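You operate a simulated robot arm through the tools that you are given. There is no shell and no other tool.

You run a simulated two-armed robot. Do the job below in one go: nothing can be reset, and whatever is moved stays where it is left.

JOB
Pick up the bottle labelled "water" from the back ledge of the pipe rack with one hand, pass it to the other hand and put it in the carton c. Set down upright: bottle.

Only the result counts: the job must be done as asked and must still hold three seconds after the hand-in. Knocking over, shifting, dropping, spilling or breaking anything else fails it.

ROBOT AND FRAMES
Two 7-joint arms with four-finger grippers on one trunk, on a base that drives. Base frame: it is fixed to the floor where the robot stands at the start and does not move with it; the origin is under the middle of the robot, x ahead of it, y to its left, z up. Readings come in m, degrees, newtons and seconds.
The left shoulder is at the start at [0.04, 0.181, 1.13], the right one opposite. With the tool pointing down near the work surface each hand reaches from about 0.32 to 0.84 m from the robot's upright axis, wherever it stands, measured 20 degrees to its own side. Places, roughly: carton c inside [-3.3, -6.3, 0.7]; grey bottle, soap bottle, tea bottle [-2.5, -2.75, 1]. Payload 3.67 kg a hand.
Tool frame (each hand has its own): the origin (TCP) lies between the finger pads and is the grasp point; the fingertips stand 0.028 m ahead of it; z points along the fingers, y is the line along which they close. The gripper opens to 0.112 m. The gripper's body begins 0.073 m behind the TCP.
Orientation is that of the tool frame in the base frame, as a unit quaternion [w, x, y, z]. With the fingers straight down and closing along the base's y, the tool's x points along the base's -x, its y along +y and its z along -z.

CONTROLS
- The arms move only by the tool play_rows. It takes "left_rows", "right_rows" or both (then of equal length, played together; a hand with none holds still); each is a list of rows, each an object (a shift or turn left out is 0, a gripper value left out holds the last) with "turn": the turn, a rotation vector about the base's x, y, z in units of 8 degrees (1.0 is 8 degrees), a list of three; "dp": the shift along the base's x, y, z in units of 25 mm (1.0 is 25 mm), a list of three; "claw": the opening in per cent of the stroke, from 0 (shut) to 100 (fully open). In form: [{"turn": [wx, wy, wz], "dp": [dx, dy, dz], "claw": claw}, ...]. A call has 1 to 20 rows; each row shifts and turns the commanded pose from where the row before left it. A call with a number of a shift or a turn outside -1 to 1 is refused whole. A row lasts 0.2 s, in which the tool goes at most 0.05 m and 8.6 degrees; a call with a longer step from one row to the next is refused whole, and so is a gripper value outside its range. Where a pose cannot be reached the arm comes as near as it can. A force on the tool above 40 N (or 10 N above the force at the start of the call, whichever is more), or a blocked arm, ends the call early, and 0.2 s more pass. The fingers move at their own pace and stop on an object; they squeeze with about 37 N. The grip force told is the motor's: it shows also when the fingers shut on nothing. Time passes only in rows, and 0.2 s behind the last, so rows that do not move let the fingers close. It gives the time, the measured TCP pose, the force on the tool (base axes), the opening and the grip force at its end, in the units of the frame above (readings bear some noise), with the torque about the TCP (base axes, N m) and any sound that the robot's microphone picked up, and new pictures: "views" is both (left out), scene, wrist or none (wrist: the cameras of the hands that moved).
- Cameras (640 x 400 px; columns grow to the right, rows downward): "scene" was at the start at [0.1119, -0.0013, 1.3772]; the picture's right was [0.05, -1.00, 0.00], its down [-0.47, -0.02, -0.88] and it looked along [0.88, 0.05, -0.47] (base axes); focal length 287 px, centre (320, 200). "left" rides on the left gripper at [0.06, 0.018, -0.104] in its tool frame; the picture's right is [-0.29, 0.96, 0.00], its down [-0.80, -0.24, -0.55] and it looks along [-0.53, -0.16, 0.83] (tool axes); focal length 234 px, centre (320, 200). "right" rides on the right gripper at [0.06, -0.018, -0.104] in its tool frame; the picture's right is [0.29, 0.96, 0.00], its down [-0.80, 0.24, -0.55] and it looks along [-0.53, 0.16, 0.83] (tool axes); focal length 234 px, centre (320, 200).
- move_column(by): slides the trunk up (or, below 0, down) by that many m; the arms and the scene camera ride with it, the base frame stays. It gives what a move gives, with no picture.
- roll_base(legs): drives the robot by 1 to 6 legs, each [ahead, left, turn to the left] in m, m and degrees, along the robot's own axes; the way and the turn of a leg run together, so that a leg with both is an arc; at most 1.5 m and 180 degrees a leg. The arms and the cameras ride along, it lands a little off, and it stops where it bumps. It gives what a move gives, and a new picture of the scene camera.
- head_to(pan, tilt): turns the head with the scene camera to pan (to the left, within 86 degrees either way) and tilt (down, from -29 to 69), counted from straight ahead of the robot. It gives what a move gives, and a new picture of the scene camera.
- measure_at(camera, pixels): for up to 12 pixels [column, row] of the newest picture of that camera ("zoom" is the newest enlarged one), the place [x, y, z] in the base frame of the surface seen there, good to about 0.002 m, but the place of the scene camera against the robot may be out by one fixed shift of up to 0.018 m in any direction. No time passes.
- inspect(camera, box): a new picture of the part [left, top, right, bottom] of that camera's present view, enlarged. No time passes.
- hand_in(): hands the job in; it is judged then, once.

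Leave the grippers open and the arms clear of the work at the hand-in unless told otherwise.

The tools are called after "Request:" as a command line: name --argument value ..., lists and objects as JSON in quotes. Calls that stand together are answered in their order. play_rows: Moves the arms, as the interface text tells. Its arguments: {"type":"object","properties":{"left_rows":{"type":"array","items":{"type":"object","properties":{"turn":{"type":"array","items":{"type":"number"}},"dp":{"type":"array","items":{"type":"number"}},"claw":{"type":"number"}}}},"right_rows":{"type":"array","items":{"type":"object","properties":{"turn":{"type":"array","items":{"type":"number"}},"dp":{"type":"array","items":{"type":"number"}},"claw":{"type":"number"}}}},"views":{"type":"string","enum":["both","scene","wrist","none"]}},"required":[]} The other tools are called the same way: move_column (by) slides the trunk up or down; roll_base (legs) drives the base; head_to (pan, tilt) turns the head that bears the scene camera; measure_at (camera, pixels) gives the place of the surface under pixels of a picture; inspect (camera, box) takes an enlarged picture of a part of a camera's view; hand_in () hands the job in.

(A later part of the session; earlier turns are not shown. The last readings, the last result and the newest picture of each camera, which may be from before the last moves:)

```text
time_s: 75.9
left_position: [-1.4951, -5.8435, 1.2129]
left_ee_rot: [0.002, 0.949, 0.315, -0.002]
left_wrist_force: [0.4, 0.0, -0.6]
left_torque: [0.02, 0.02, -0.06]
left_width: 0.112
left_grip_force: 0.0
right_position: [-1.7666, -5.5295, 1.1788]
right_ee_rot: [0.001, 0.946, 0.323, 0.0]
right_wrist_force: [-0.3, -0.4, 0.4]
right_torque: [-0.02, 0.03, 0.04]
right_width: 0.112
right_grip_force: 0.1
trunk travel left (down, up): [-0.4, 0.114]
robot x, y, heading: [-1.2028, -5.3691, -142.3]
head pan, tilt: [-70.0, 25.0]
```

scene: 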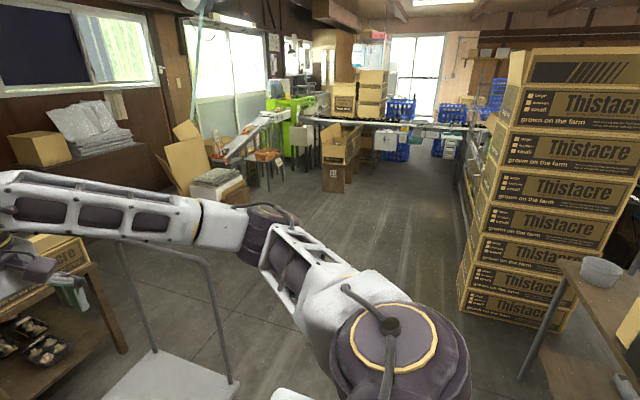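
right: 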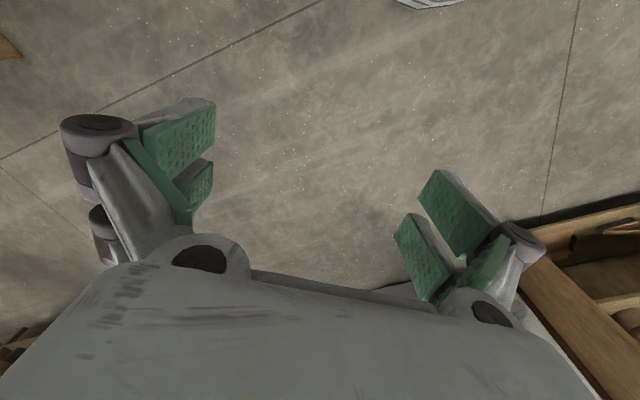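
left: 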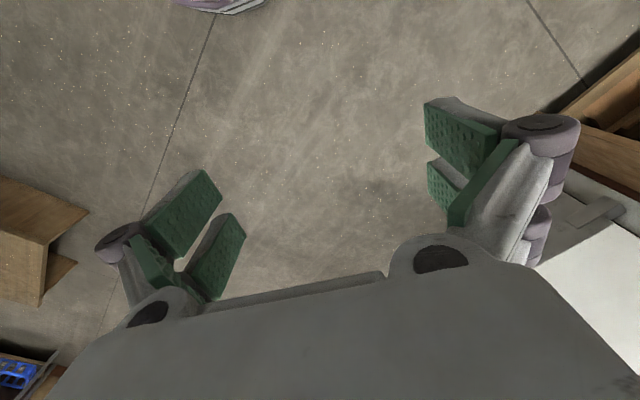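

Behind the rack is a wide free aisle. I measure the trolley handle, the stack and the rack's back edge along the aisle.

Request:
measure_at --camera "scene" --pixels '[[165, 240], [205, 262], [120, 245], [465, 312], [555, 328], [540, 50], [465, 190], [300, 250], [350, 200], [240, 390], [470, 240], [585, 265]]'

Request:
inspect --camera "scene" --box '[360, 80, 560, 280]'

```text
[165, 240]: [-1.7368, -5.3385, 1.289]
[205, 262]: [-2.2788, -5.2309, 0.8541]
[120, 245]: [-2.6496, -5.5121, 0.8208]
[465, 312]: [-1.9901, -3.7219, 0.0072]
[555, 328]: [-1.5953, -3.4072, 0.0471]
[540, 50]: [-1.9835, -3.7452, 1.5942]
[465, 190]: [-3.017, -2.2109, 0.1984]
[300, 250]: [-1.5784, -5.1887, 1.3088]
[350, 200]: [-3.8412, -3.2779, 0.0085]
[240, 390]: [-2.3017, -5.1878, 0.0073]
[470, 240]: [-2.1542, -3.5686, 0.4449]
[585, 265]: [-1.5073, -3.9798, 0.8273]
```

```text
2.00 times, centred on (460, 180) of scene
```

zoom: 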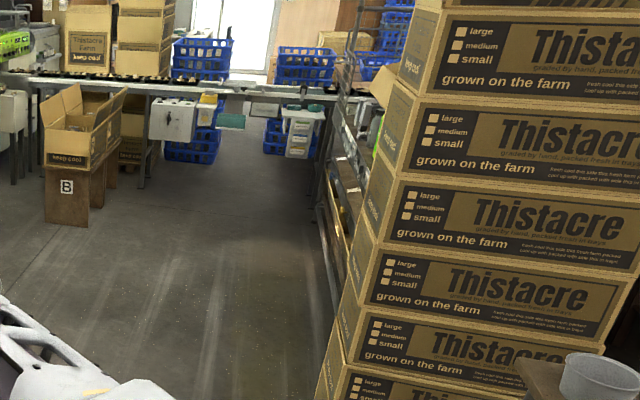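

The aisle behind the rack is free (rack back edge near depth 3.75, boxes B opposite at depth 5.05; robot depth 4.27). I turn right by 90 to face along the aisle and drive along it.

Request:
roll_base --legs '[[0, 0, -90], [1.1, 0.2, 0]]'

Request:
head_to --pan -35 --tilt 20

```text
time_s: 85.8
left_position: [-2.4343, -4.3048, 1.2143]
left_ee_rot: [0.0, 0.882, -0.472, -0.004]
left_wrist_force: [-0.2, -0.2, 0.2]
left_torque: [-0.02, 0.02, 0.03]
left_width: 0.112
left_grip_force: 0.1
right_position: [-2.1058, -4.0506, 1.18]
right_ee_rot: [0.001, 0.886, -0.463, -0.002]
right_wrist_force: [0.1, 0.0, -0.9]
right_torque: [0.05, 0.01, 0.0]
right_width: 0.1119
right_grip_force: 0.1
trunk travel left (down, up): [-0.4, 0.114]
robot x, y, heading: [-1.9747, -4.6215, 124.9]
head pan, tilt: [-70.0, 25.0]
```

scene: 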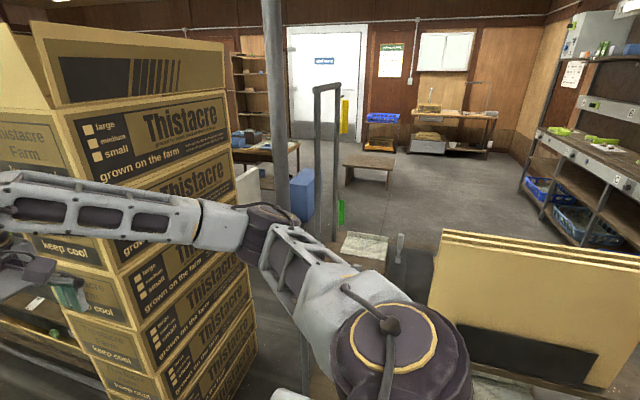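

```text
time_s: 86.8
left_position: [-2.4335, -4.3036, 1.2144]
left_ee_rot: [0.0, 0.882, -0.471, -0.003]
left_wrist_force: [0.1, -0.1, 0.3]
left_torque: [0.0, 0.02, 0.0]
left_width: 0.112
left_grip_force: 0.0
right_position: [-2.1057, -4.0506, 1.1789]
right_ee_rot: [0.001, 0.886, -0.463, -0.001]
right_wrist_force: [0.1, 0.1, -0.9]
right_torque: [0.01, 0.02, -0.04]
right_width: 0.1122
right_grip_force: 0.0
trunk travel left (down, up): [-0.4, 0.114]
robot x, y, heading: [-1.9734, -4.6231, 124.9]
head pan, tilt: [-35.0, 20.0]
```

scene: 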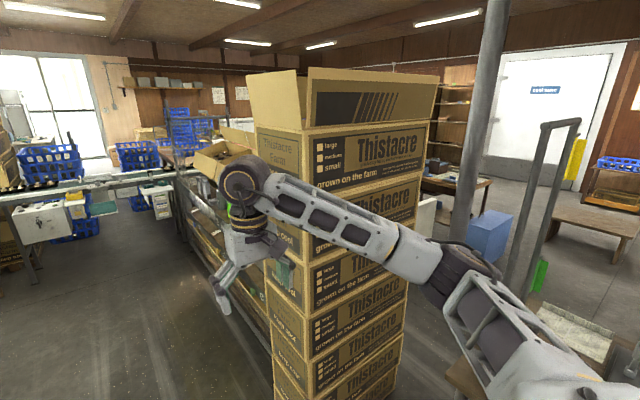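

The right arm passes near the tall stack. I measure the right elbow and the stack's near corner before moving on.

Request:
measure_at --camera "scene" --pixels '[[455, 265], [440, 290], [405, 245], [300, 130], [300, 300], [430, 100], [270, 330], [250, 180], [205, 225], [220, 165], [180, 250], [265, 245]]'

Request:
inspect --camera "scene" --box '[140, 100, 320, 300]'

```text
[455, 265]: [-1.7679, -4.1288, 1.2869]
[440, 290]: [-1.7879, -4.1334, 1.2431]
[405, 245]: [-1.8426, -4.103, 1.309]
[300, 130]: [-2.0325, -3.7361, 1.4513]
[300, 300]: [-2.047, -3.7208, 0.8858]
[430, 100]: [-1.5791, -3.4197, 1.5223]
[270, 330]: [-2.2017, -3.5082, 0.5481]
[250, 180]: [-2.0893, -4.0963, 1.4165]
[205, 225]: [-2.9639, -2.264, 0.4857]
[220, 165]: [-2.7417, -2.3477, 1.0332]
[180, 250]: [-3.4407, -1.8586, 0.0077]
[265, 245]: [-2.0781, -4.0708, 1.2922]
```

```text
2.00 times, centred on (230, 200) of scene
```

zoom: 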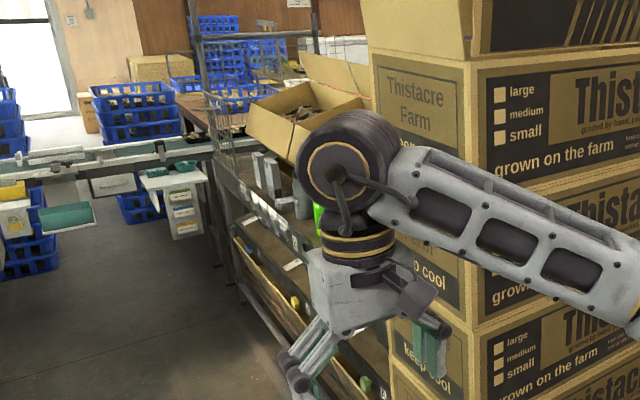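

The stack's near face is at depth 3.91 while my right elbow is at 3.95, so I correct the heading left 3.4 degrees and shift left 0.25 m while advancing.

Request:
roll_base --legs '[[0, 0, 3.4], [0.08, 0.1, 0], [0.25, 0.15, 0], [0.5, 0, 0]]'

Request:
head_to --pan -60 --tilt 25

```text
time_s: 92.8
left_position: [-3.1646, -3.8503, 1.2157]
left_ee_rot: [0.001, 0.899, -0.438, -0.003]
left_wrist_force: [-0.2, -0.6, -0.8]
left_torque: [-0.01, 0.0, -0.01]
left_width: 0.1118
left_grip_force: 0.1
right_position: [-2.8567, -3.5737, 1.1786]
right_ee_rot: [0.002, 0.902, -0.431, -0.001]
right_wrist_force: [0.0, -1.1, 0.2]
right_torque: [0.01, -0.02, 0.01]
right_width: 0.1119
right_grip_force: 0.1
trunk travel left (down, up): [-0.4, 0.114]
robot x, y, heading: [-2.6854, -4.1333, 128.8]
head pan, tilt: [-35.0, 20.0]
```

scene: 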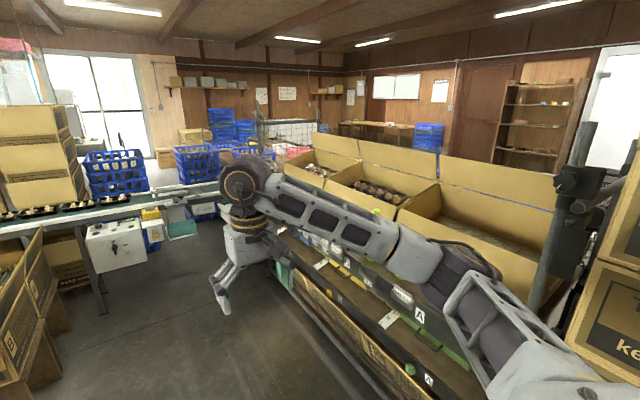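

```text
time_s: 93.7
left_position: [-3.1648, -3.8504, 1.2143]
left_ee_rot: [0.001, 0.899, -0.439, -0.003]
left_wrist_force: [0.8, 0.1, 0.3]
left_torque: [-0.01, -0.01, -0.02]
left_width: 0.112
left_grip_force: 0.1
right_position: [-2.8571, -3.5737, 1.1795]
right_ee_rot: [0.0, 0.903, -0.43, -0.001]
right_wrist_force: [-0.2, 0.0, 0.2]
right_torque: [-0.01, 0.0, -0.01]
right_width: 0.112
right_grip_force: 0.0
trunk travel left (down, up): [-0.4, 0.114]
robot x, y, heading: [-2.6829, -4.1358, 129.0]
head pan, tilt: [-60.0, 25.0]
```

scene: 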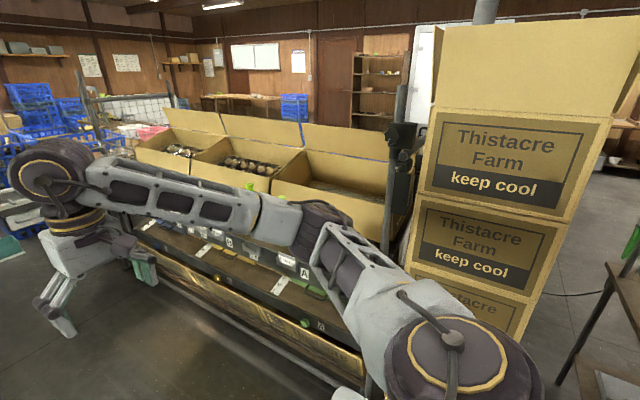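

I'm now behind the rack with its open cartons and ledge visible past the right arm. I advance 0.6 m and turn right to face the ledge.

Request:
roll_base --legs '[[0.6, 0, 0], [0, 0, -90.5]]'

Request:
head_to --pan 0 --tilt 30

```text
time_s: 101.5
left_position: [-2.7674, -3.188, 1.2137]
left_ee_rot: [0.002, -0.312, 0.95, 0.003]
left_wrist_force: [0.0, -0.3, 0.1]
left_torque: [0.01, -0.01, -0.01]
left_width: 0.112
left_grip_force: 0.2
right_position: [-2.4993, -3.5023, 1.1789]
right_ee_rot: [0.001, -0.321, 0.947, 0.002]
right_wrist_force: [0.0, 0.4, 0.5]
right_torque: [-0.02, 0.03, 0.01]
right_width: 0.112
right_grip_force: 0.1
trunk travel left (down, up): [-0.4, 0.114]
robot x, y, heading: [-3.0633, -3.6598, 37.6]
head pan, tilt: [-60.0, 25.0]
```

scene: 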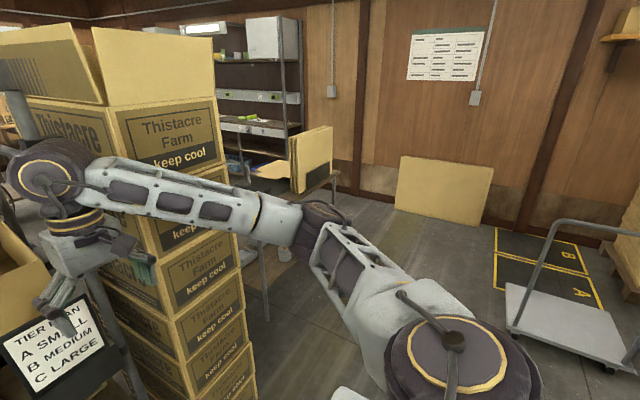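

```text
time_s: 102.8
left_position: [-2.7674, -3.1867, 1.2151]
left_ee_rot: [0.001, -0.312, 0.95, 0.002]
left_wrist_force: [0.1, -0.2, -0.5]
left_torque: [0.0, -0.03, 0.03]
left_width: 0.112
left_grip_force: 0.1
right_position: [-2.4995, -3.503, 1.1785]
right_ee_rot: [0.0, -0.321, 0.947, 0.001]
right_wrist_force: [-0.5, -0.6, 0.0]
right_torque: [0.02, 0.01, -0.01]
right_width: 0.1123
right_grip_force: 0.0
trunk travel left (down, up): [-0.4, 0.114]
robot x, y, heading: [-3.0645, -3.6602, 37.4]
head pan, tilt: [0.0, 30.0]
```

scene: 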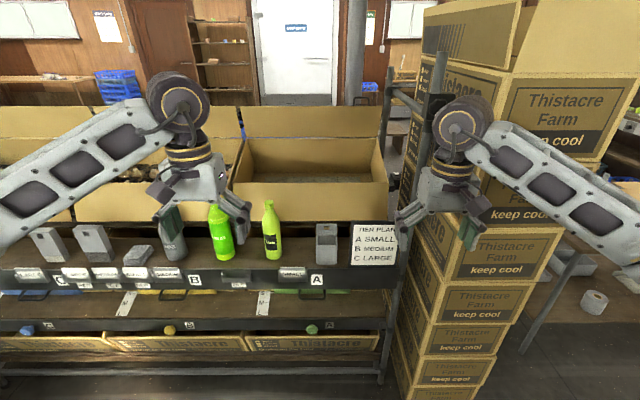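

Now I face the ledge: grey bottle at (172,240), green bottles at (220,235) and (270,230). I zoom in to read labels and measure.

Request:
inspect --camera "scene" --box '[130, 180, 350, 320]'

Request:
measure_at --camera "scene" --pixels '[[172, 245], [220, 245], [271, 245], [270, 208], [222, 262], [176, 262], [325, 245], [250, 262], [80, 245], [375, 245], [140, 255], [250, 285]]'

```text
2.86 times, centred on (240, 250) of scene
```

zoom: 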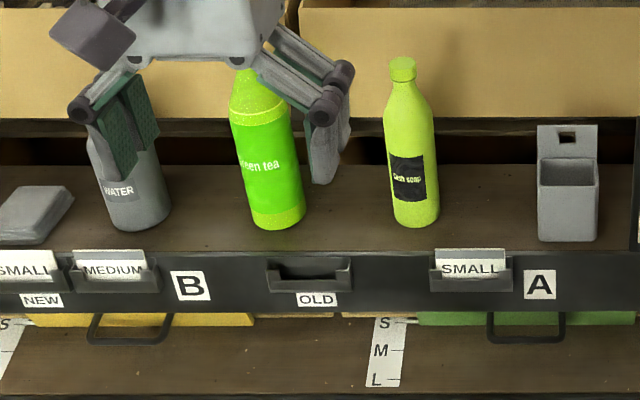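

```text
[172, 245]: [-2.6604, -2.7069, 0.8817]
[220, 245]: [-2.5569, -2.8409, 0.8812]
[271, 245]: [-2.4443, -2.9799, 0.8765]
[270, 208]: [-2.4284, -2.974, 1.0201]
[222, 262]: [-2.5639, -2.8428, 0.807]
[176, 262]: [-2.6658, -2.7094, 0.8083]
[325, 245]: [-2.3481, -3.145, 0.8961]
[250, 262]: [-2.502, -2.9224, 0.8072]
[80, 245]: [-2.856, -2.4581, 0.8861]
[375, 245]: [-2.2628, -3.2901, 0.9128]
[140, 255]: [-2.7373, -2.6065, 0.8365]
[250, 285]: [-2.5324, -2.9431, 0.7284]
```

The grey bottle reads "WATER", at about (-2.65,-2.69) on a ledge at z≈0.805; green tea is 0.17 m to its right, a low grey box to its left. I measure the structure around: carton rims, pipes, lower shelf, and the ledge depth.

Request:
measure_at --camera "scene" --pixels '[[320, 185], [310, 110], [250, 185], [385, 360], [200, 372], [200, 350], [390, 140], [385, 300], [305, 222], [300, 300], [200, 325], [305, 200]]'

Request:
inspect --camera "left" --box '[0, 0, 640, 400]'

```text
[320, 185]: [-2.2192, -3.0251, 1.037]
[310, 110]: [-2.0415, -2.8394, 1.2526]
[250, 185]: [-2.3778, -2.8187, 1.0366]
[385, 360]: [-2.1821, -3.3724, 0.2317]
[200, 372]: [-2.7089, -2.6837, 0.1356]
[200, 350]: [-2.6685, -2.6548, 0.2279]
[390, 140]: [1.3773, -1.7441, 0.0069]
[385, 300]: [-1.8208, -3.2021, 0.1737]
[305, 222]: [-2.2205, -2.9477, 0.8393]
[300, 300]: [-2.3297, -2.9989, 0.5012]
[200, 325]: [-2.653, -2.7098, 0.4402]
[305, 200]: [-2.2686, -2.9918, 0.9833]
```

```text
1.00 times, centred on (320, 200) of left (not enlarged: the box is as wide or as high as the picture)
```

zoom: 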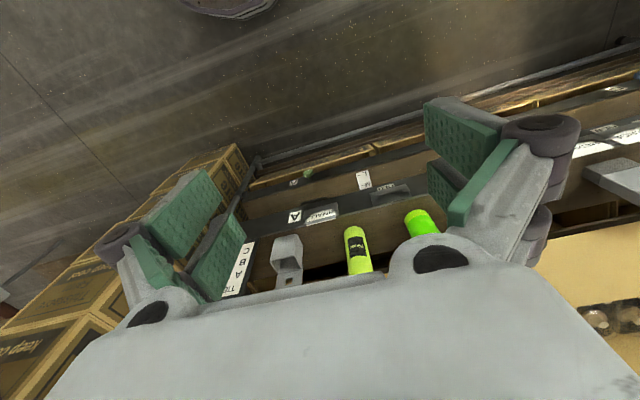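

The water bottle stands about 0.90 m ahead and 0.51 m left of my axis; the structure's front is about 0.85 m ahead, the open cartons start about 1.04 m ahead. I raise the left hand by 0.12 m to see the whole bottle.

Request:
play_rows --left_rows '[{"dp": [0, 0, 1], "claw": 100}, {"dp": [0, 0, 1]}, {"dp": [0, 0, 1]}, {"dp": [0, 0, 1]}, {"dp": [0, 0, 1]}, {"dp": [0, 0, 0]}]' --views "scene"

Request:
inspect --camera "scene" --box '[110, 160, 310, 290]'

```text
time_s: 104.2
left_position: [-2.7652, -3.1866, 1.3374]
left_ee_rot: [0.002, -0.313, 0.95, 0.001]
left_wrist_force: [-0.8, 0.2, -0.3]
left_torque: [0.01, -0.01, -0.02]
left_width: 0.1123
left_grip_force: 0.1
right_position: [-2.4984, -3.5021, 1.1793]
right_ee_rot: [0.0, -0.32, 0.947, 0.001]
right_wrist_force: [0.4, -0.1, -0.5]
right_torque: [-0.01, 0.01, 0.02]
right_width: 0.1122
right_grip_force: 0.1
trunk travel left (down, up): [-0.4, 0.114]
robot x, y, heading: [-3.0668, -3.6605, 37.3]
head pan, tilt: [0.0, 30.0]
```

scene: 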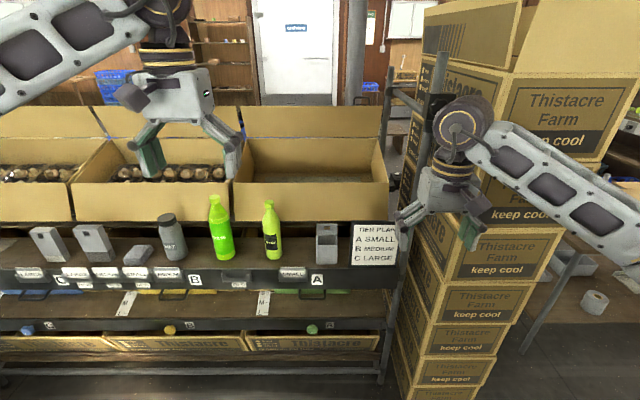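

```text
3.08 times, centred on (210, 225) of scene
```

zoom: 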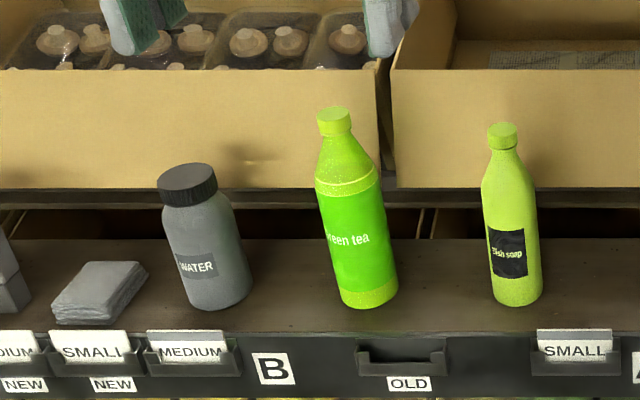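

The WATER bottle is a squat grey jar-like bottle with a wide dark cap. I measure its outline in the zoom: cap, body sides and foot.

Request:
measure_at --camera "zoom" --pixels '[[187, 167], [185, 175], [165, 195], [213, 192], [190, 195], [200, 240], [172, 240], [236, 240], [215, 300], [205, 305], [190, 300], [245, 290]]'

Request:
measure_at --camera "zoom" --pixels '[[100, 275], [100, 320], [280, 270], [150, 250], [240, 320], [335, 115], [390, 290], [200, 150], [200, 180], [250, 310], [60, 320], [300, 340]]'

```text
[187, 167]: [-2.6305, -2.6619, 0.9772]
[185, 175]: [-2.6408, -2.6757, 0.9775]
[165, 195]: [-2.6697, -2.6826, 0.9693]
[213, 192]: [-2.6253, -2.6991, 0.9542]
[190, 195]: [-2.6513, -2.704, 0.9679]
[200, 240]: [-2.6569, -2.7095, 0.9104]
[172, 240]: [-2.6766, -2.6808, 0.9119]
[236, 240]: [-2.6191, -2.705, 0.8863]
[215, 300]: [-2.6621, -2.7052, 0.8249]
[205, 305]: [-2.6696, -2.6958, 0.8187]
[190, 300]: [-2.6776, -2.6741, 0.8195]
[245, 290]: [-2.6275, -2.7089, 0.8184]
```

```text
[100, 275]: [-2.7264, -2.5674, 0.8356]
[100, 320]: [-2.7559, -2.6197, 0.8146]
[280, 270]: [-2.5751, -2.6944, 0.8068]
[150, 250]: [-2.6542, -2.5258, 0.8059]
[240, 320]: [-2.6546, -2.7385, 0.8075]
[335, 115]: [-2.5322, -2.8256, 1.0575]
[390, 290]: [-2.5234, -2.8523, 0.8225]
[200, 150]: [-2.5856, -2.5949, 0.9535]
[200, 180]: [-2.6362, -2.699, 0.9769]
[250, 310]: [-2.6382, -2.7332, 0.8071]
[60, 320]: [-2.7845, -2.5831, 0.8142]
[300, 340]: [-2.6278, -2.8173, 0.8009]
```

The WATER bottle: centre about (-2.637,-2.684), foot z≈0.807, top z≈0.977, about 0.065 m wide. Plan: left hand grips the lower body from the robot side (fingers tilted 60° from straight down), right hand later takes it from above at the top. I now move the base ahead 0.25 and left 0.30.

Request:
roll_base --legs '[[0.25, 0.3, 0]]'

```text
time_s: 106.6
left_position: [-2.757, -2.7906, 1.3384]
left_ee_rot: [0.003, -0.317, 0.948, 0.003]
left_wrist_force: [0.4, -0.2, 0.0]
left_torque: [0.0, -0.01, 0.01]
left_width: 0.1117
left_grip_force: 0.1
right_position: [-2.4864, -3.1039, 1.1798]
right_ee_rot: [0.001, -0.326, 0.945, 0.001]
right_wrist_force: [0.6, 0.4, 0.2]
right_torque: [-0.02, 0.0, -0.05]
right_width: 0.1121
right_grip_force: 0.0
trunk travel left (down, up): [-0.4, 0.114]
robot x, y, heading: [-3.0506, -3.2666, 38.0]
head pan, tilt: [0.0, 30.0]
```

scene: 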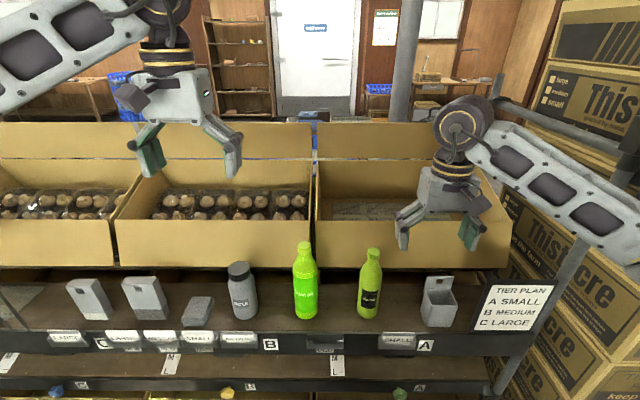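

Now the bottle is about 0.685 m ahead, 0.204 m left. I tilt the left tool forward by 60 degrees about the robot's right axis in 8 rows, keeping the TCP in place with the gripper open.

Request:
play_rows --left_rows '[{"turn": [0.5775, -0.739, 0], "claw": 100}, {"turn": [0.5775, -0.739, 0]}, {"turn": [0.5775, -0.739, 0]}, {"turn": [0.5775, -0.739, 0]}, {"turn": [0.5775, -0.739, 0]}, {"turn": [0.5775, -0.739, 0]}, {"turn": [0.5775, -0.739, 0]}, {"turn": [0.5775, -0.739, 0]}, {"dp": [0, 0, 0]}]' --views "both"

```text
time_s: 108.6
left_position: [-2.7564, -2.7906, 1.3366]
left_ee_rot: [0.474, -0.275, 0.819, 0.169]
left_wrist_force: [-0.4, -0.6, -0.2]
left_torque: [-0.01, 0.01, 0.02]
left_width: 0.1118
left_grip_force: 0.0
right_position: [-2.4858, -3.1038, 1.18]
right_ee_rot: [0.001, -0.326, 0.945, 0.002]
right_wrist_force: [0.6, 0.0, 0.8]
right_torque: [0.0, 0.0, -0.02]
right_width: 0.1119
right_grip_force: 0.0
trunk travel left (down, up): [-0.4, 0.114]
robot x, y, heading: [-3.0493, -3.27, 38.1]
head pan, tilt: [0.0, 30.0]
```

scene: 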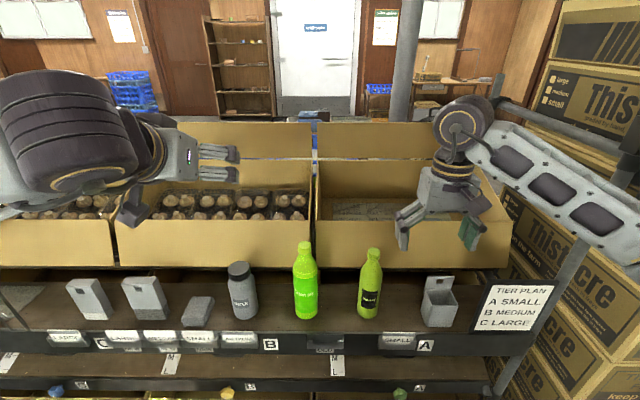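
left: 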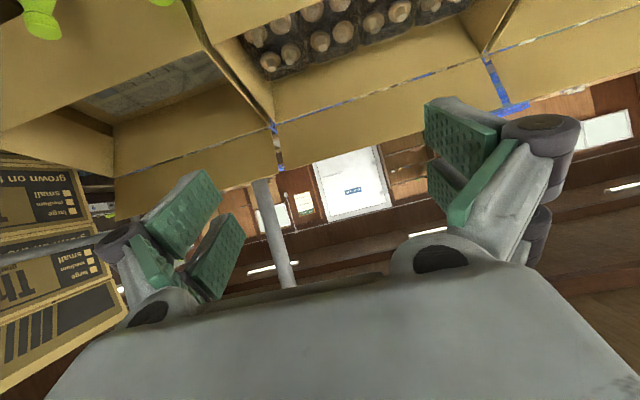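

The left tool is tilted as wanted. I lower the trunk by 0.15 m (left TCP then at z≈1.19, right at 1.03, still short of the ledge).

Request:
move_column --by -0.15

```text
time_s: 110.4
left_position: [-2.7565, -2.7914, 1.1888]
left_ee_rot: [0.474, -0.276, 0.819, 0.17]
left_wrist_force: [0.8, 0.1, 0.5]
left_torque: [0.01, 0.02, 0.0]
left_width: 0.1121
left_grip_force: 0.1
right_position: [-2.4862, -3.1029, 1.0313]
right_ee_rot: [0.0, -0.327, 0.945, 0.001]
right_wrist_force: [-0.2, -0.2, 0.1]
right_torque: [0.0, -0.02, 0.01]
right_width: 0.1117
right_grip_force: 0.1
trunk travel left (down, up): [-0.25, 0.264]
robot x, y, heading: [-3.0474, -3.2673, 38.0]
head pan, tilt: [0.0, 30.0]
```

I bring the left hand down to about z 0.93, a little back and short of the ledge, then look with its camera.

Request:
play_rows --left_rows '[{"dp": [-0.95, -0.6, 0], "claw": 100}, {"dp": [-0.95, -0.6, -0.5]}, {"dp": [-0.95, -0.6, -1]}, {"dp": [0, 0, -1]}, {"dp": [0, 0, -1]}, {"dp": [0, 0, -1]}, {"dp": [0, 0, -1]}, {"dp": [0, 0, -1]}, {"dp": [0, 0, -1]}, {"dp": [0, 0, -1]}, {"dp": [0, 0, -1]}, {"dp": [0, 0, -0.85]}, {"dp": [0, 0, 0]}]' --views "both"

```text
time_s: 113.2
left_position: [-2.7538, -2.7993, 0.971]
left_ee_rot: [0.472, -0.276, 0.82, 0.169]
left_wrist_force: [-0.4, -1.0, -0.9]
left_torque: [0.0, 0.0, 0.0]
left_width: 0.1118
left_grip_force: 0.1
left hand out of reach, approached as far as the arm can: row 2, 3, 4, 5, 6, 7, 8, 10
right_position: [-2.487, -3.1028, 1.0295]
right_ee_rot: [0.0, -0.326, 0.945, 0.001]
right_wrist_force: [-0.1, 0.4, -0.6]
right_torque: [0.02, -0.04, -0.01]
right_width: 0.1121
right_grip_force: 0.1
trunk travel left (down, up): [-0.25, 0.264]
robot x, y, heading: [-3.0471, -3.2695, 38.0]
head pan, tilt: [0.0, 30.0]
```

scene: 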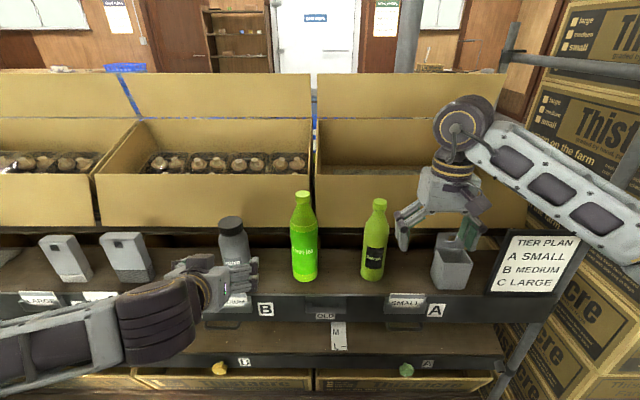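
left: 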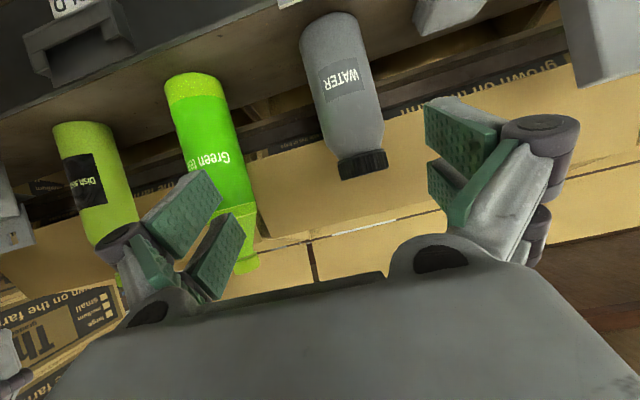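

The hand could not retract as far as commanded (it is at 0.52 m ahead, z 0.971), but it is still 0.16 m short of the bottle, which the left camera sees upside down with the WATER label at (340,75). I measure the bottle with the left camera to remove the scene camera's shift.

Request:
measure_at --camera "left" --pixels '[[345, 60], [315, 70], [362, 60], [320, 100], [375, 100], [350, 120], [345, 165], [380, 160], [362, 155], [330, 20], [365, 173], [300, 30]]'

Request:
inspect --camera "left" --box '[260, 0, 460, 200]'

Request:
measure_at --camera "scene" --pixels '[[230, 240], [222, 240], [245, 240], [230, 222], [228, 218], [240, 225], [303, 265], [215, 270]]'

```text
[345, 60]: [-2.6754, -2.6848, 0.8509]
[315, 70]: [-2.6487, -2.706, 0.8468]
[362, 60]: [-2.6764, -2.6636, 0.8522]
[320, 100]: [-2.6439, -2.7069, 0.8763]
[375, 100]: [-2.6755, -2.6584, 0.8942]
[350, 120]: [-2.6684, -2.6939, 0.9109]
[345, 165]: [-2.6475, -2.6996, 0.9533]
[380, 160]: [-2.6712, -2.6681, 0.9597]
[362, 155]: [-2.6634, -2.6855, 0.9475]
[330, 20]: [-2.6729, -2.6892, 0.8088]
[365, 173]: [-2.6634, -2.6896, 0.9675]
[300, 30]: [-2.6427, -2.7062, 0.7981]
```

```text
2.00 times, centred on (360, 100) of left
```

zoom: 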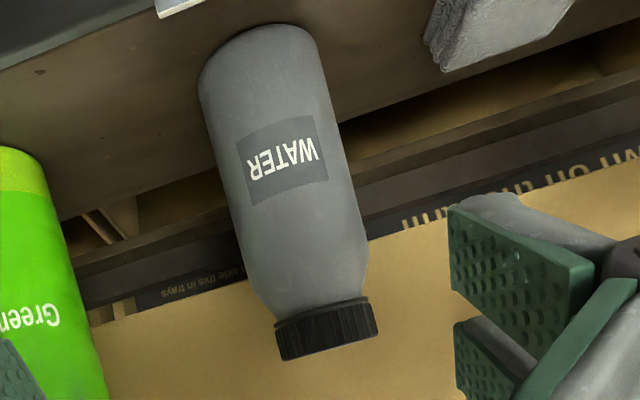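

```text
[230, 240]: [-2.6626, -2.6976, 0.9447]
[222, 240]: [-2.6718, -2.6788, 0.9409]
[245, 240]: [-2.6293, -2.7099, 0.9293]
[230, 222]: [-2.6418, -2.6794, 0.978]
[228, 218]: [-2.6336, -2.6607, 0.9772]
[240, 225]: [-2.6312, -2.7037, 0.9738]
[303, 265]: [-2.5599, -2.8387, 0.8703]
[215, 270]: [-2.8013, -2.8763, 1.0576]
```

From the left camera: bottle centre ≈ (-2.644,-2.671), radius ≈0.036, so it is 0.034 m left of the current hand line and 0.167 m further. I move a first part: left 0.034, ahead 0.06, down 0.06, and check where it lands.

Request:
play_rows --left_rows '[{"dp": [0.352, 0.85, -0.8], "claw": 100}, {"dp": [0.352, 0.85, -0.8]}, {"dp": [0.352, 0.85, -0.8]}, {"dp": [0, 0, 0]}]' --views "both"

```text
time_s: 114.4
left_position: [-2.7317, -2.7942, 0.8365]
left_ee_rot: [0.424, -0.295, 0.851, 0.099]
left_wrist_force: [-0.2, 0.0, -0.9]
left_torque: [-0.01, 0.01, 0.02]
left_width: 0.112
left_grip_force: 0.1
right_position: [-2.4878, -3.1036, 1.0299]
right_ee_rot: [0.001, -0.326, 0.945, 0.001]
right_wrist_force: [-0.5, 0.2, -0.7]
right_torque: [-0.06, 0.03, 0.02]
right_width: 0.1121
right_grip_force: 0.1
trunk travel left (down, up): [-0.25, 0.264]
robot x, y, heading: [-3.0488, -3.2651, 38.0]
head pan, tilt: [0.0, 30.0]
stopped in row 4 (left hand): the arm was blocked; the commanded pose is now the measured one
```

scene: 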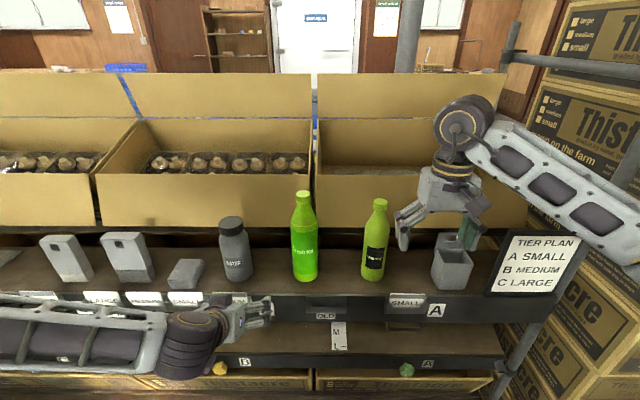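
left: 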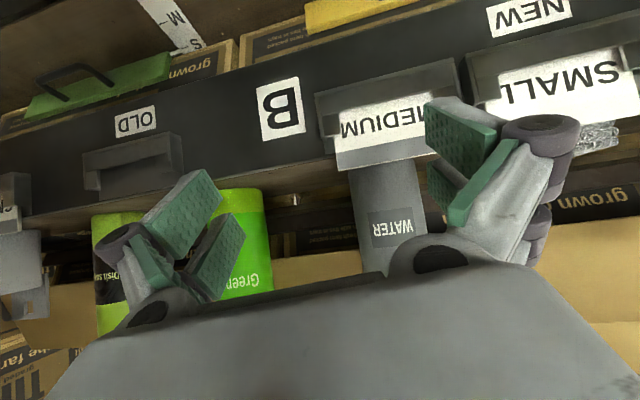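

The arm ran into its own limits (too close, orientation shifted to w=0.424, z=0.8365). The hand is still just in front of the ledge. I back the base 0.12 m to give the arm room.

Request:
roll_base --legs '[[-0.12, 0, 0]]'

```text
time_s: 115.6
left_position: [-2.828, -2.8688, 0.8361]
left_ee_rot: [0.424, -0.293, 0.851, 0.098]
left_wrist_force: [0.0, -0.5, 0.2]
left_torque: [-0.01, 0.02, -0.04]
left_width: 0.1119
left_grip_force: 0.1
right_position: [-2.5845, -3.1785, 1.0306]
right_ee_rot: [0.001, -0.325, 0.946, 0.002]
right_wrist_force: [-0.5, 0.0, 0.7]
right_torque: [0.03, -0.04, 0.03]
right_width: 0.1118
right_grip_force: 0.0
trunk travel left (down, up): [-0.25, 0.264]
robot x, y, heading: [-3.1445, -3.3439, 38.0]
head pan, tilt: [0.0, 30.0]
```

scene: 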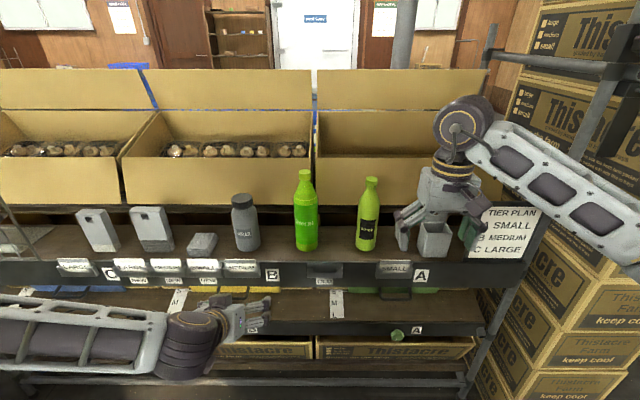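

The hand is now 0.27 m short of the bottle with room to work. I raise it to z≈0.95, shift it 0.06 ahead and 0.043 left, and restore the 60° tilt.

Request:
play_rows --left_rows '[{"dp": [0.166, 0.567, 0.92], "turn": [0.246, -0.096, 0.055], "claw": 100}, {"dp": [0.166, 0.567, 0.92], "turn": [0.246, -0.096, 0.055]}, {"dp": [0.166, 0.567, 0.92], "turn": [0.246, -0.096, 0.055]}, {"dp": [0.166, 0.567, 0.92], "turn": [0.246, -0.096, 0.055]}, {"dp": [0.166, 0.567, 0.92], "turn": [0.246, -0.096, 0.055]}, {"dp": [0, 0, 0]}, {"dp": [0, 0, 0]}]' --views "both"

```text
time_s: 117.2
left_position: [-2.8065, -2.7973, 0.9504]
left_ee_rot: [0.474, -0.275, 0.819, 0.169]
left_wrist_force: [0.0, -0.5, 0.0]
left_torque: [-0.04, -0.01, 0.0]
left_width: 0.1121
left_grip_force: 0.1
right_position: [-2.5833, -3.1783, 1.0293]
right_ee_rot: [0.0, -0.326, 0.945, 0.001]
right_wrist_force: [0.0, 0.5, 0.1]
right_torque: [-0.01, -0.02, -0.02]
right_width: 0.1121
right_grip_force: 0.0
trunk travel left (down, up): [-0.25, 0.264]
robot x, y, heading: [-3.1475, -3.3437, 37.9]
head pan, tilt: [0.0, 30.0]
```

scene: 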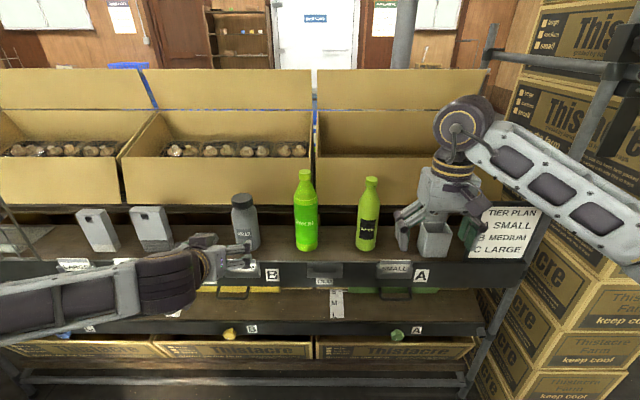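
left: 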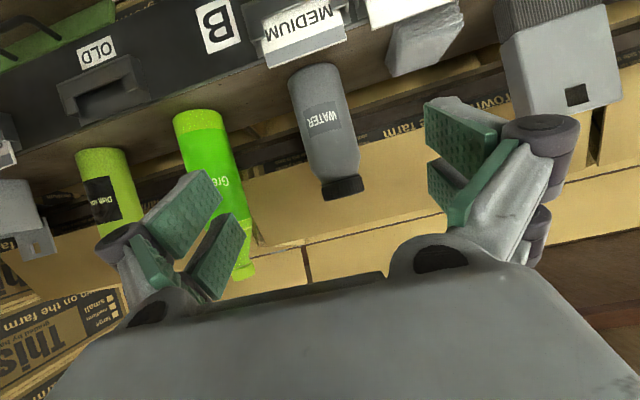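

The tilt is restored and the hand is at (-2.8065,-2.7973,0.950). I re-measure the bottle and ledge with the left camera for the final approach.

Request:
inspect --camera "left" --box '[240, 0, 440, 210]'

Request:
measure_at --camera "left" --pixels '[[325, 100], [302, 105], [348, 95], [332, 140], [312, 150], [353, 140], [342, 185], [325, 188], [360, 180], [290, 85], [360, 75], [320, 70]]'

```text
1.90 times, centred on (340, 105) of left
```

zoom: 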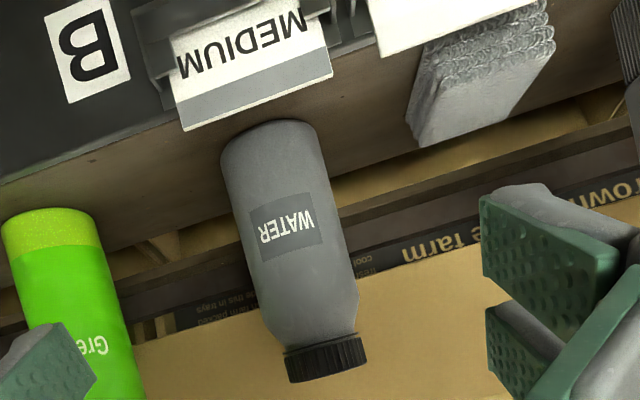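

```text
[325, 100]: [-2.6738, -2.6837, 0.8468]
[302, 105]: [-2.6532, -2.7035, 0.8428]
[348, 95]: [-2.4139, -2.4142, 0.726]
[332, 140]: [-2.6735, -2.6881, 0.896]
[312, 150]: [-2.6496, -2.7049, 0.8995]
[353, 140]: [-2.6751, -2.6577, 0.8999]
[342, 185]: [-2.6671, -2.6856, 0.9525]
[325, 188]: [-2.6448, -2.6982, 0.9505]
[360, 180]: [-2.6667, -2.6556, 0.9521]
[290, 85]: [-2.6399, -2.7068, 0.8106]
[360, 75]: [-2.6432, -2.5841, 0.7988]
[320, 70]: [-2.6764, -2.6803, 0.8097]
```

The bottle centre agrees: 0.2076 m straight ahead of the hand; the ledge is at z≈0.799. I check the height of the "MEDIUM" card at the ledge edge before passing over it.

Request:
measure_at --camera "zoom" --pixels '[[190, 122], [250, 105], [325, 72], [200, 60], [270, 40], [145, 20], [410, 130], [440, 60], [90, 150], [30, 215]]'

```text
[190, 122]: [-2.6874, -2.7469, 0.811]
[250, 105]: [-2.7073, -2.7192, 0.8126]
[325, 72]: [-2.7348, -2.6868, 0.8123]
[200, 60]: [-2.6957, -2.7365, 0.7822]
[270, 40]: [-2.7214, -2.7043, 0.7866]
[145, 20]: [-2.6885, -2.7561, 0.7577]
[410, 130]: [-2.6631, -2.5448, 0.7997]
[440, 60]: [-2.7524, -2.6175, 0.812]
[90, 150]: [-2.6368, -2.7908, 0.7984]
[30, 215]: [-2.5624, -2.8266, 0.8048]
```

Card top is at z 0.813, below my fingers' path (0.839). I go down to z 0.862 and ahead to just in front of the bottle for a check.

Request:
play_rows --left_rows '[{"dp": [0.473, 0.37, -0.88], "claw": 100}, {"dp": [0.473, 0.37, -0.88]}, {"dp": [0.473, 0.37, -0.88]}, {"dp": [0.473, 0.37, -0.88]}, {"dp": [0.7, 0.547, 0]}, {"dp": [0.7, 0.547, 0]}, {"dp": [0.7, 0.547, 0]}, {"dp": [0, 0, 0]}, {"dp": [0, 0, 0]}]' --views "both"

```text
time_s: 119.2
left_position: [-2.7185, -2.7228, 0.8782]
left_ee_rot: [0.473, -0.276, 0.819, 0.17]
left_wrist_force: [-0.3, -0.5, -0.6]
left_torque: [0.0, 0.0, -0.01]
left_width: 0.112
left_grip_force: 0.2
left hand out of reach, approached as far as the arm can: row 4
right_position: [-2.5813, -3.1783, 1.0297]
right_ee_rot: [0.001, -0.325, 0.946, 0.001]
right_wrist_force: [1.3, 0.2, 0.2]
right_torque: [0.02, -0.01, -0.03]
right_width: 0.1118
right_grip_force: 0.0
trunk travel left (down, up): [-0.25, 0.264]
robot x, y, heading: [-3.1485, -3.3423, 37.9]
head pan, tilt: [0.0, 30.0]
```

scene: 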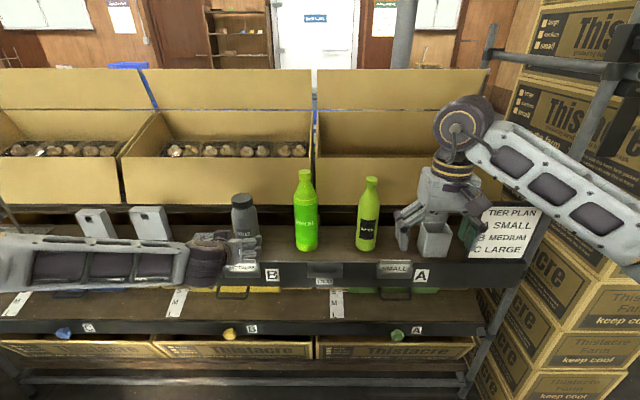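
left: 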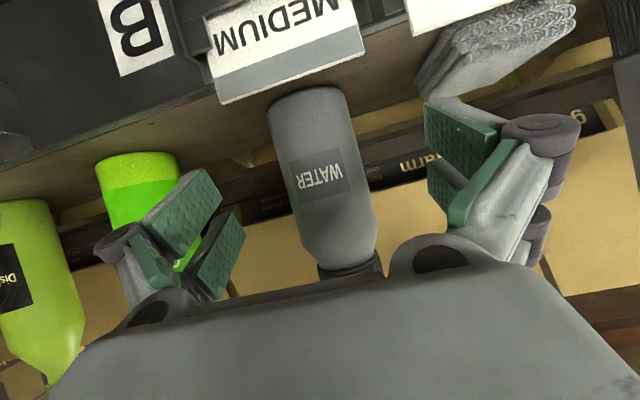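

The hand is in front of the bottle, fingers on both sides (left finger pad at (455,150), right at (190,215) in the left view). The left forearm lies along the ledge front; I measure it against the grey boxes and ledge before going on.

Request:
measure_at --camera "scene" --pixels '[[30, 245], [100, 245], [170, 250], [205, 245], [90, 220], [150, 225], [40, 290], [180, 285], [90, 285], [240, 250], [120, 240], [10, 240]]'

Request:
inspect --camera "scene" --box '[0, 170, 290, 340]'

```text
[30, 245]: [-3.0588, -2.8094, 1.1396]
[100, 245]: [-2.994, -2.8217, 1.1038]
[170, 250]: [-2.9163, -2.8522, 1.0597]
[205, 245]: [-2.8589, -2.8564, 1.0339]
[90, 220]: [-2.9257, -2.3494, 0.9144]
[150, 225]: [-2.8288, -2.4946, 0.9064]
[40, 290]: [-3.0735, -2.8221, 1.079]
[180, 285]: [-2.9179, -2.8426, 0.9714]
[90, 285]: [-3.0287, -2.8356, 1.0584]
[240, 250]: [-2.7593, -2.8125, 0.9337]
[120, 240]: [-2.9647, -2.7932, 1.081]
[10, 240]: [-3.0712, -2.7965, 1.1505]
```

```text
2.21 times, centred on (145, 255) of scene
```

zoom: 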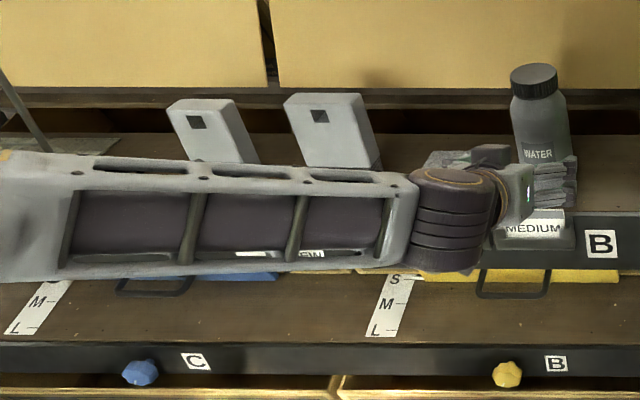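

The forearm is 0.2 m in front of the ledge and above 1.0 m, so it stays clear. I advance the last 0.0925 m so that the bottle is centred between the pads.

Request:
play_rows --left_rows '[{"dp": [0.608, 0.424, -0.112], "claw": 100}, {"dp": [0.608, 0.424, -0.112]}, {"dp": [0.608, 0.424, -0.112]}, {"dp": [0.608, 0.424, -0.112]}, {"dp": [0.608, 0.424, -0.112]}, {"dp": [0, 0, 0]}]' --views "both"

```text
time_s: 120.6
left_position: [-2.6434, -2.667, 0.8643]
left_ee_rot: [0.474, -0.275, 0.819, 0.169]
left_wrist_force: [0.8, 0.0, -0.7]
left_torque: [0.0, -0.02, 0.0]
left_width: 0.112
left_grip_force: 0.0
right_position: [-2.5824, -3.1808, 1.03]
right_ee_rot: [0.0, -0.326, 0.945, 0.001]
right_wrist_force: [0.3, -0.3, -0.2]
right_torque: [-0.01, 0.01, -0.06]
right_width: 0.112
right_grip_force: 0.0
trunk travel left (down, up): [-0.25, 0.264]
robot x, y, heading: [-3.1463, -3.3464, 38.0]
head pan, tilt: [0.0, 30.0]
```

scene: 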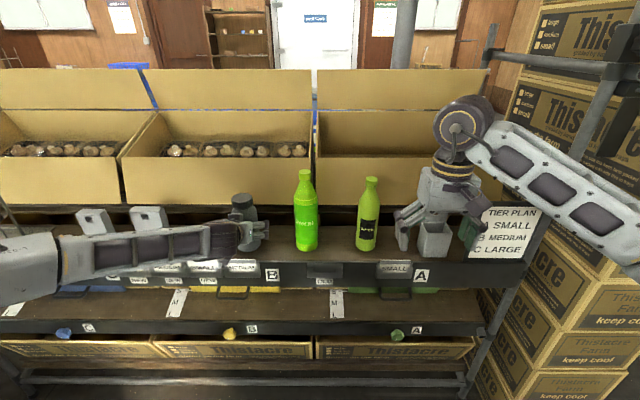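
left: 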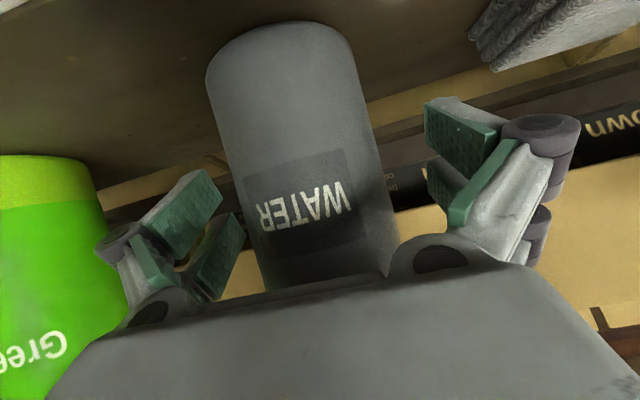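

The bottle is centred between the pads. I close the left gripper.

Request:
play_rows --left_rows '[{"claw": 0}, {"claw": 0}, {"claw": 0}, {"claw": 0}]' --views "wrist"

```text
time_s: 121.6
left_position: [-2.643, -2.6668, 0.8641]
left_ee_rot: [0.473, -0.276, 0.819, 0.17]
left_wrist_force: [-0.5, -0.1, 1.5]
left_torque: [-0.11, -0.05, -0.01]
left_width: 0.0706
left_grip_force: 36.7
right_position: [-2.5809, -3.1791, 1.03]
right_ee_rot: [0.001, -0.325, 0.946, 0.001]
right_wrist_force: [-0.1, -0.5, 0.2]
right_torque: [-0.01, 0.01, 0.02]
right_width: 0.112
right_grip_force: 0.0
trunk travel left (down, up): [-0.25, 0.264]
robot x, y, heading: [-3.1457, -3.3445, 38.1]
head pan, tilt: [0.0, 30.0]
```

left: 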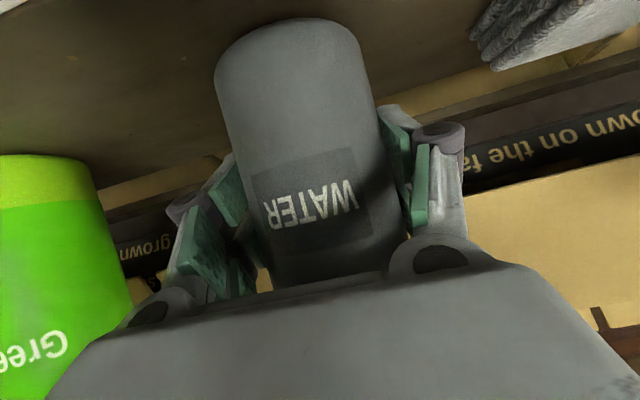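

Held: width 0.0706 m, force 36.7 N. I lift 0.05 m and watch the force.

Request:
play_rows --left_rows '[{"dp": [0, 0, 0.4], "claw": 0}, {"dp": [0, 0, 0.6]}, {"dp": [0, 0, 1]}, {"dp": [0, 0, 0.4]}, {"dp": [0, 0, 0]}]' --views "both"

```text
time_s: 122.8
left_position: [-2.6424, -2.6662, 0.9245]
left_ee_rot: [0.474, -0.276, 0.819, 0.17]
left_wrist_force: [0.0, 0.2, -0.8]
left_torque: [-0.01, 0.02, 0.0]
left_width: 0.0703
left_grip_force: 37.0
right_position: [-2.5827, -3.1792, 1.03]
right_ee_rot: [0.0, -0.326, 0.946, 0.001]
right_wrist_force: [0.3, 1.0, 0.3]
right_torque: [-0.01, 0.01, -0.02]
right_width: 0.1117
right_grip_force: 0.0
trunk travel left (down, up): [-0.25, 0.264]
robot x, y, heading: [-3.1451, -3.3432, 38.0]
head pan, tilt: [0.0, 30.0]
```

scene: 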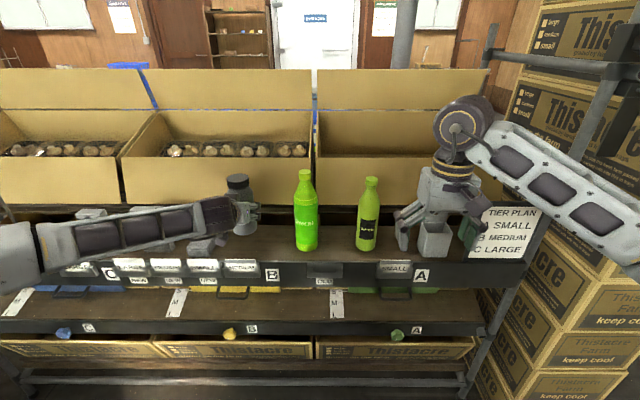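
left: 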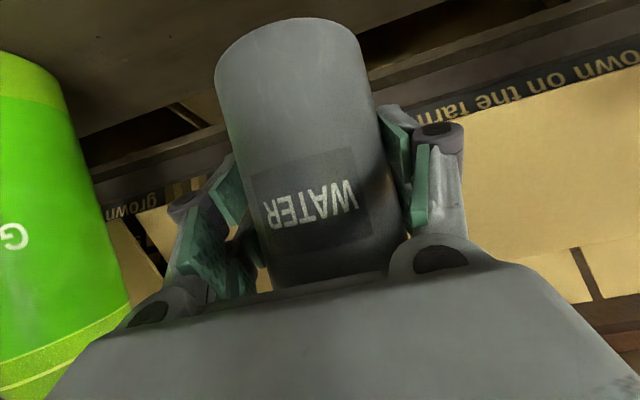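

The bottle is lifted clean (z up 0.06). I retract it straight back 0.18 m with the arm, rising a little more, keeping clear of the green bottles.

Request:
play_rows --left_rows '[{"dp": [-0.63, -0.493, 0.3], "claw": 0}, {"dp": [-0.63, -0.493, 0.3]}, {"dp": [-0.63, -0.493, 0.3]}, {"dp": [-0.63, -0.493, 0.3]}, {"dp": [-0.63, -0.493, 0.3]}, {"dp": [-0.63, -0.493, 0.3]}, {"dp": [-0.63, -0.493, 0.3]}, {"dp": [-0.63, -0.493, 0.3]}, {"dp": [-0.63, -0.493, 0.3]}, {"dp": [0, 0, 0]}]' --views "scene"

```text
time_s: 125.0
left_position: [-2.785, -2.7761, 0.9913]
left_ee_rot: [0.474, -0.276, 0.819, 0.17]
left_wrist_force: [-0.6, 0.1, -1.7]
left_torque: [-0.02, 0.01, 0.02]
left_width: 0.0701
left_grip_force: 36.8
right_position: [-2.5829, -3.1787, 1.0295]
right_ee_rot: [0.0, -0.325, 0.946, 0.001]
right_wrist_force: [-0.2, -0.4, 0.8]
right_torque: [0.0, 0.0, -0.01]
right_width: 0.1117
right_grip_force: 0.1
trunk travel left (down, up): [-0.25, 0.264]
robot x, y, heading: [-3.1429, -3.3435, 38.0]
head pan, tilt: [0.0, 30.0]
```

scene: 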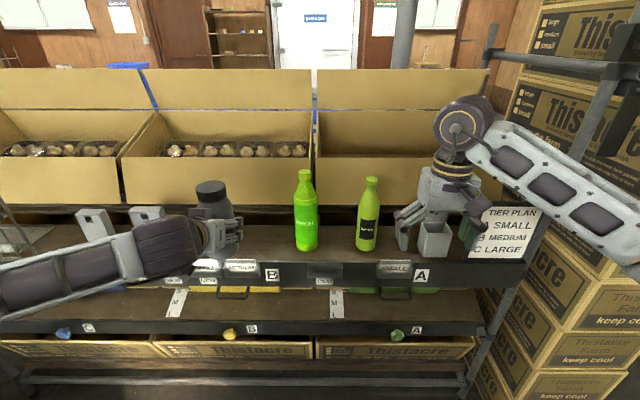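

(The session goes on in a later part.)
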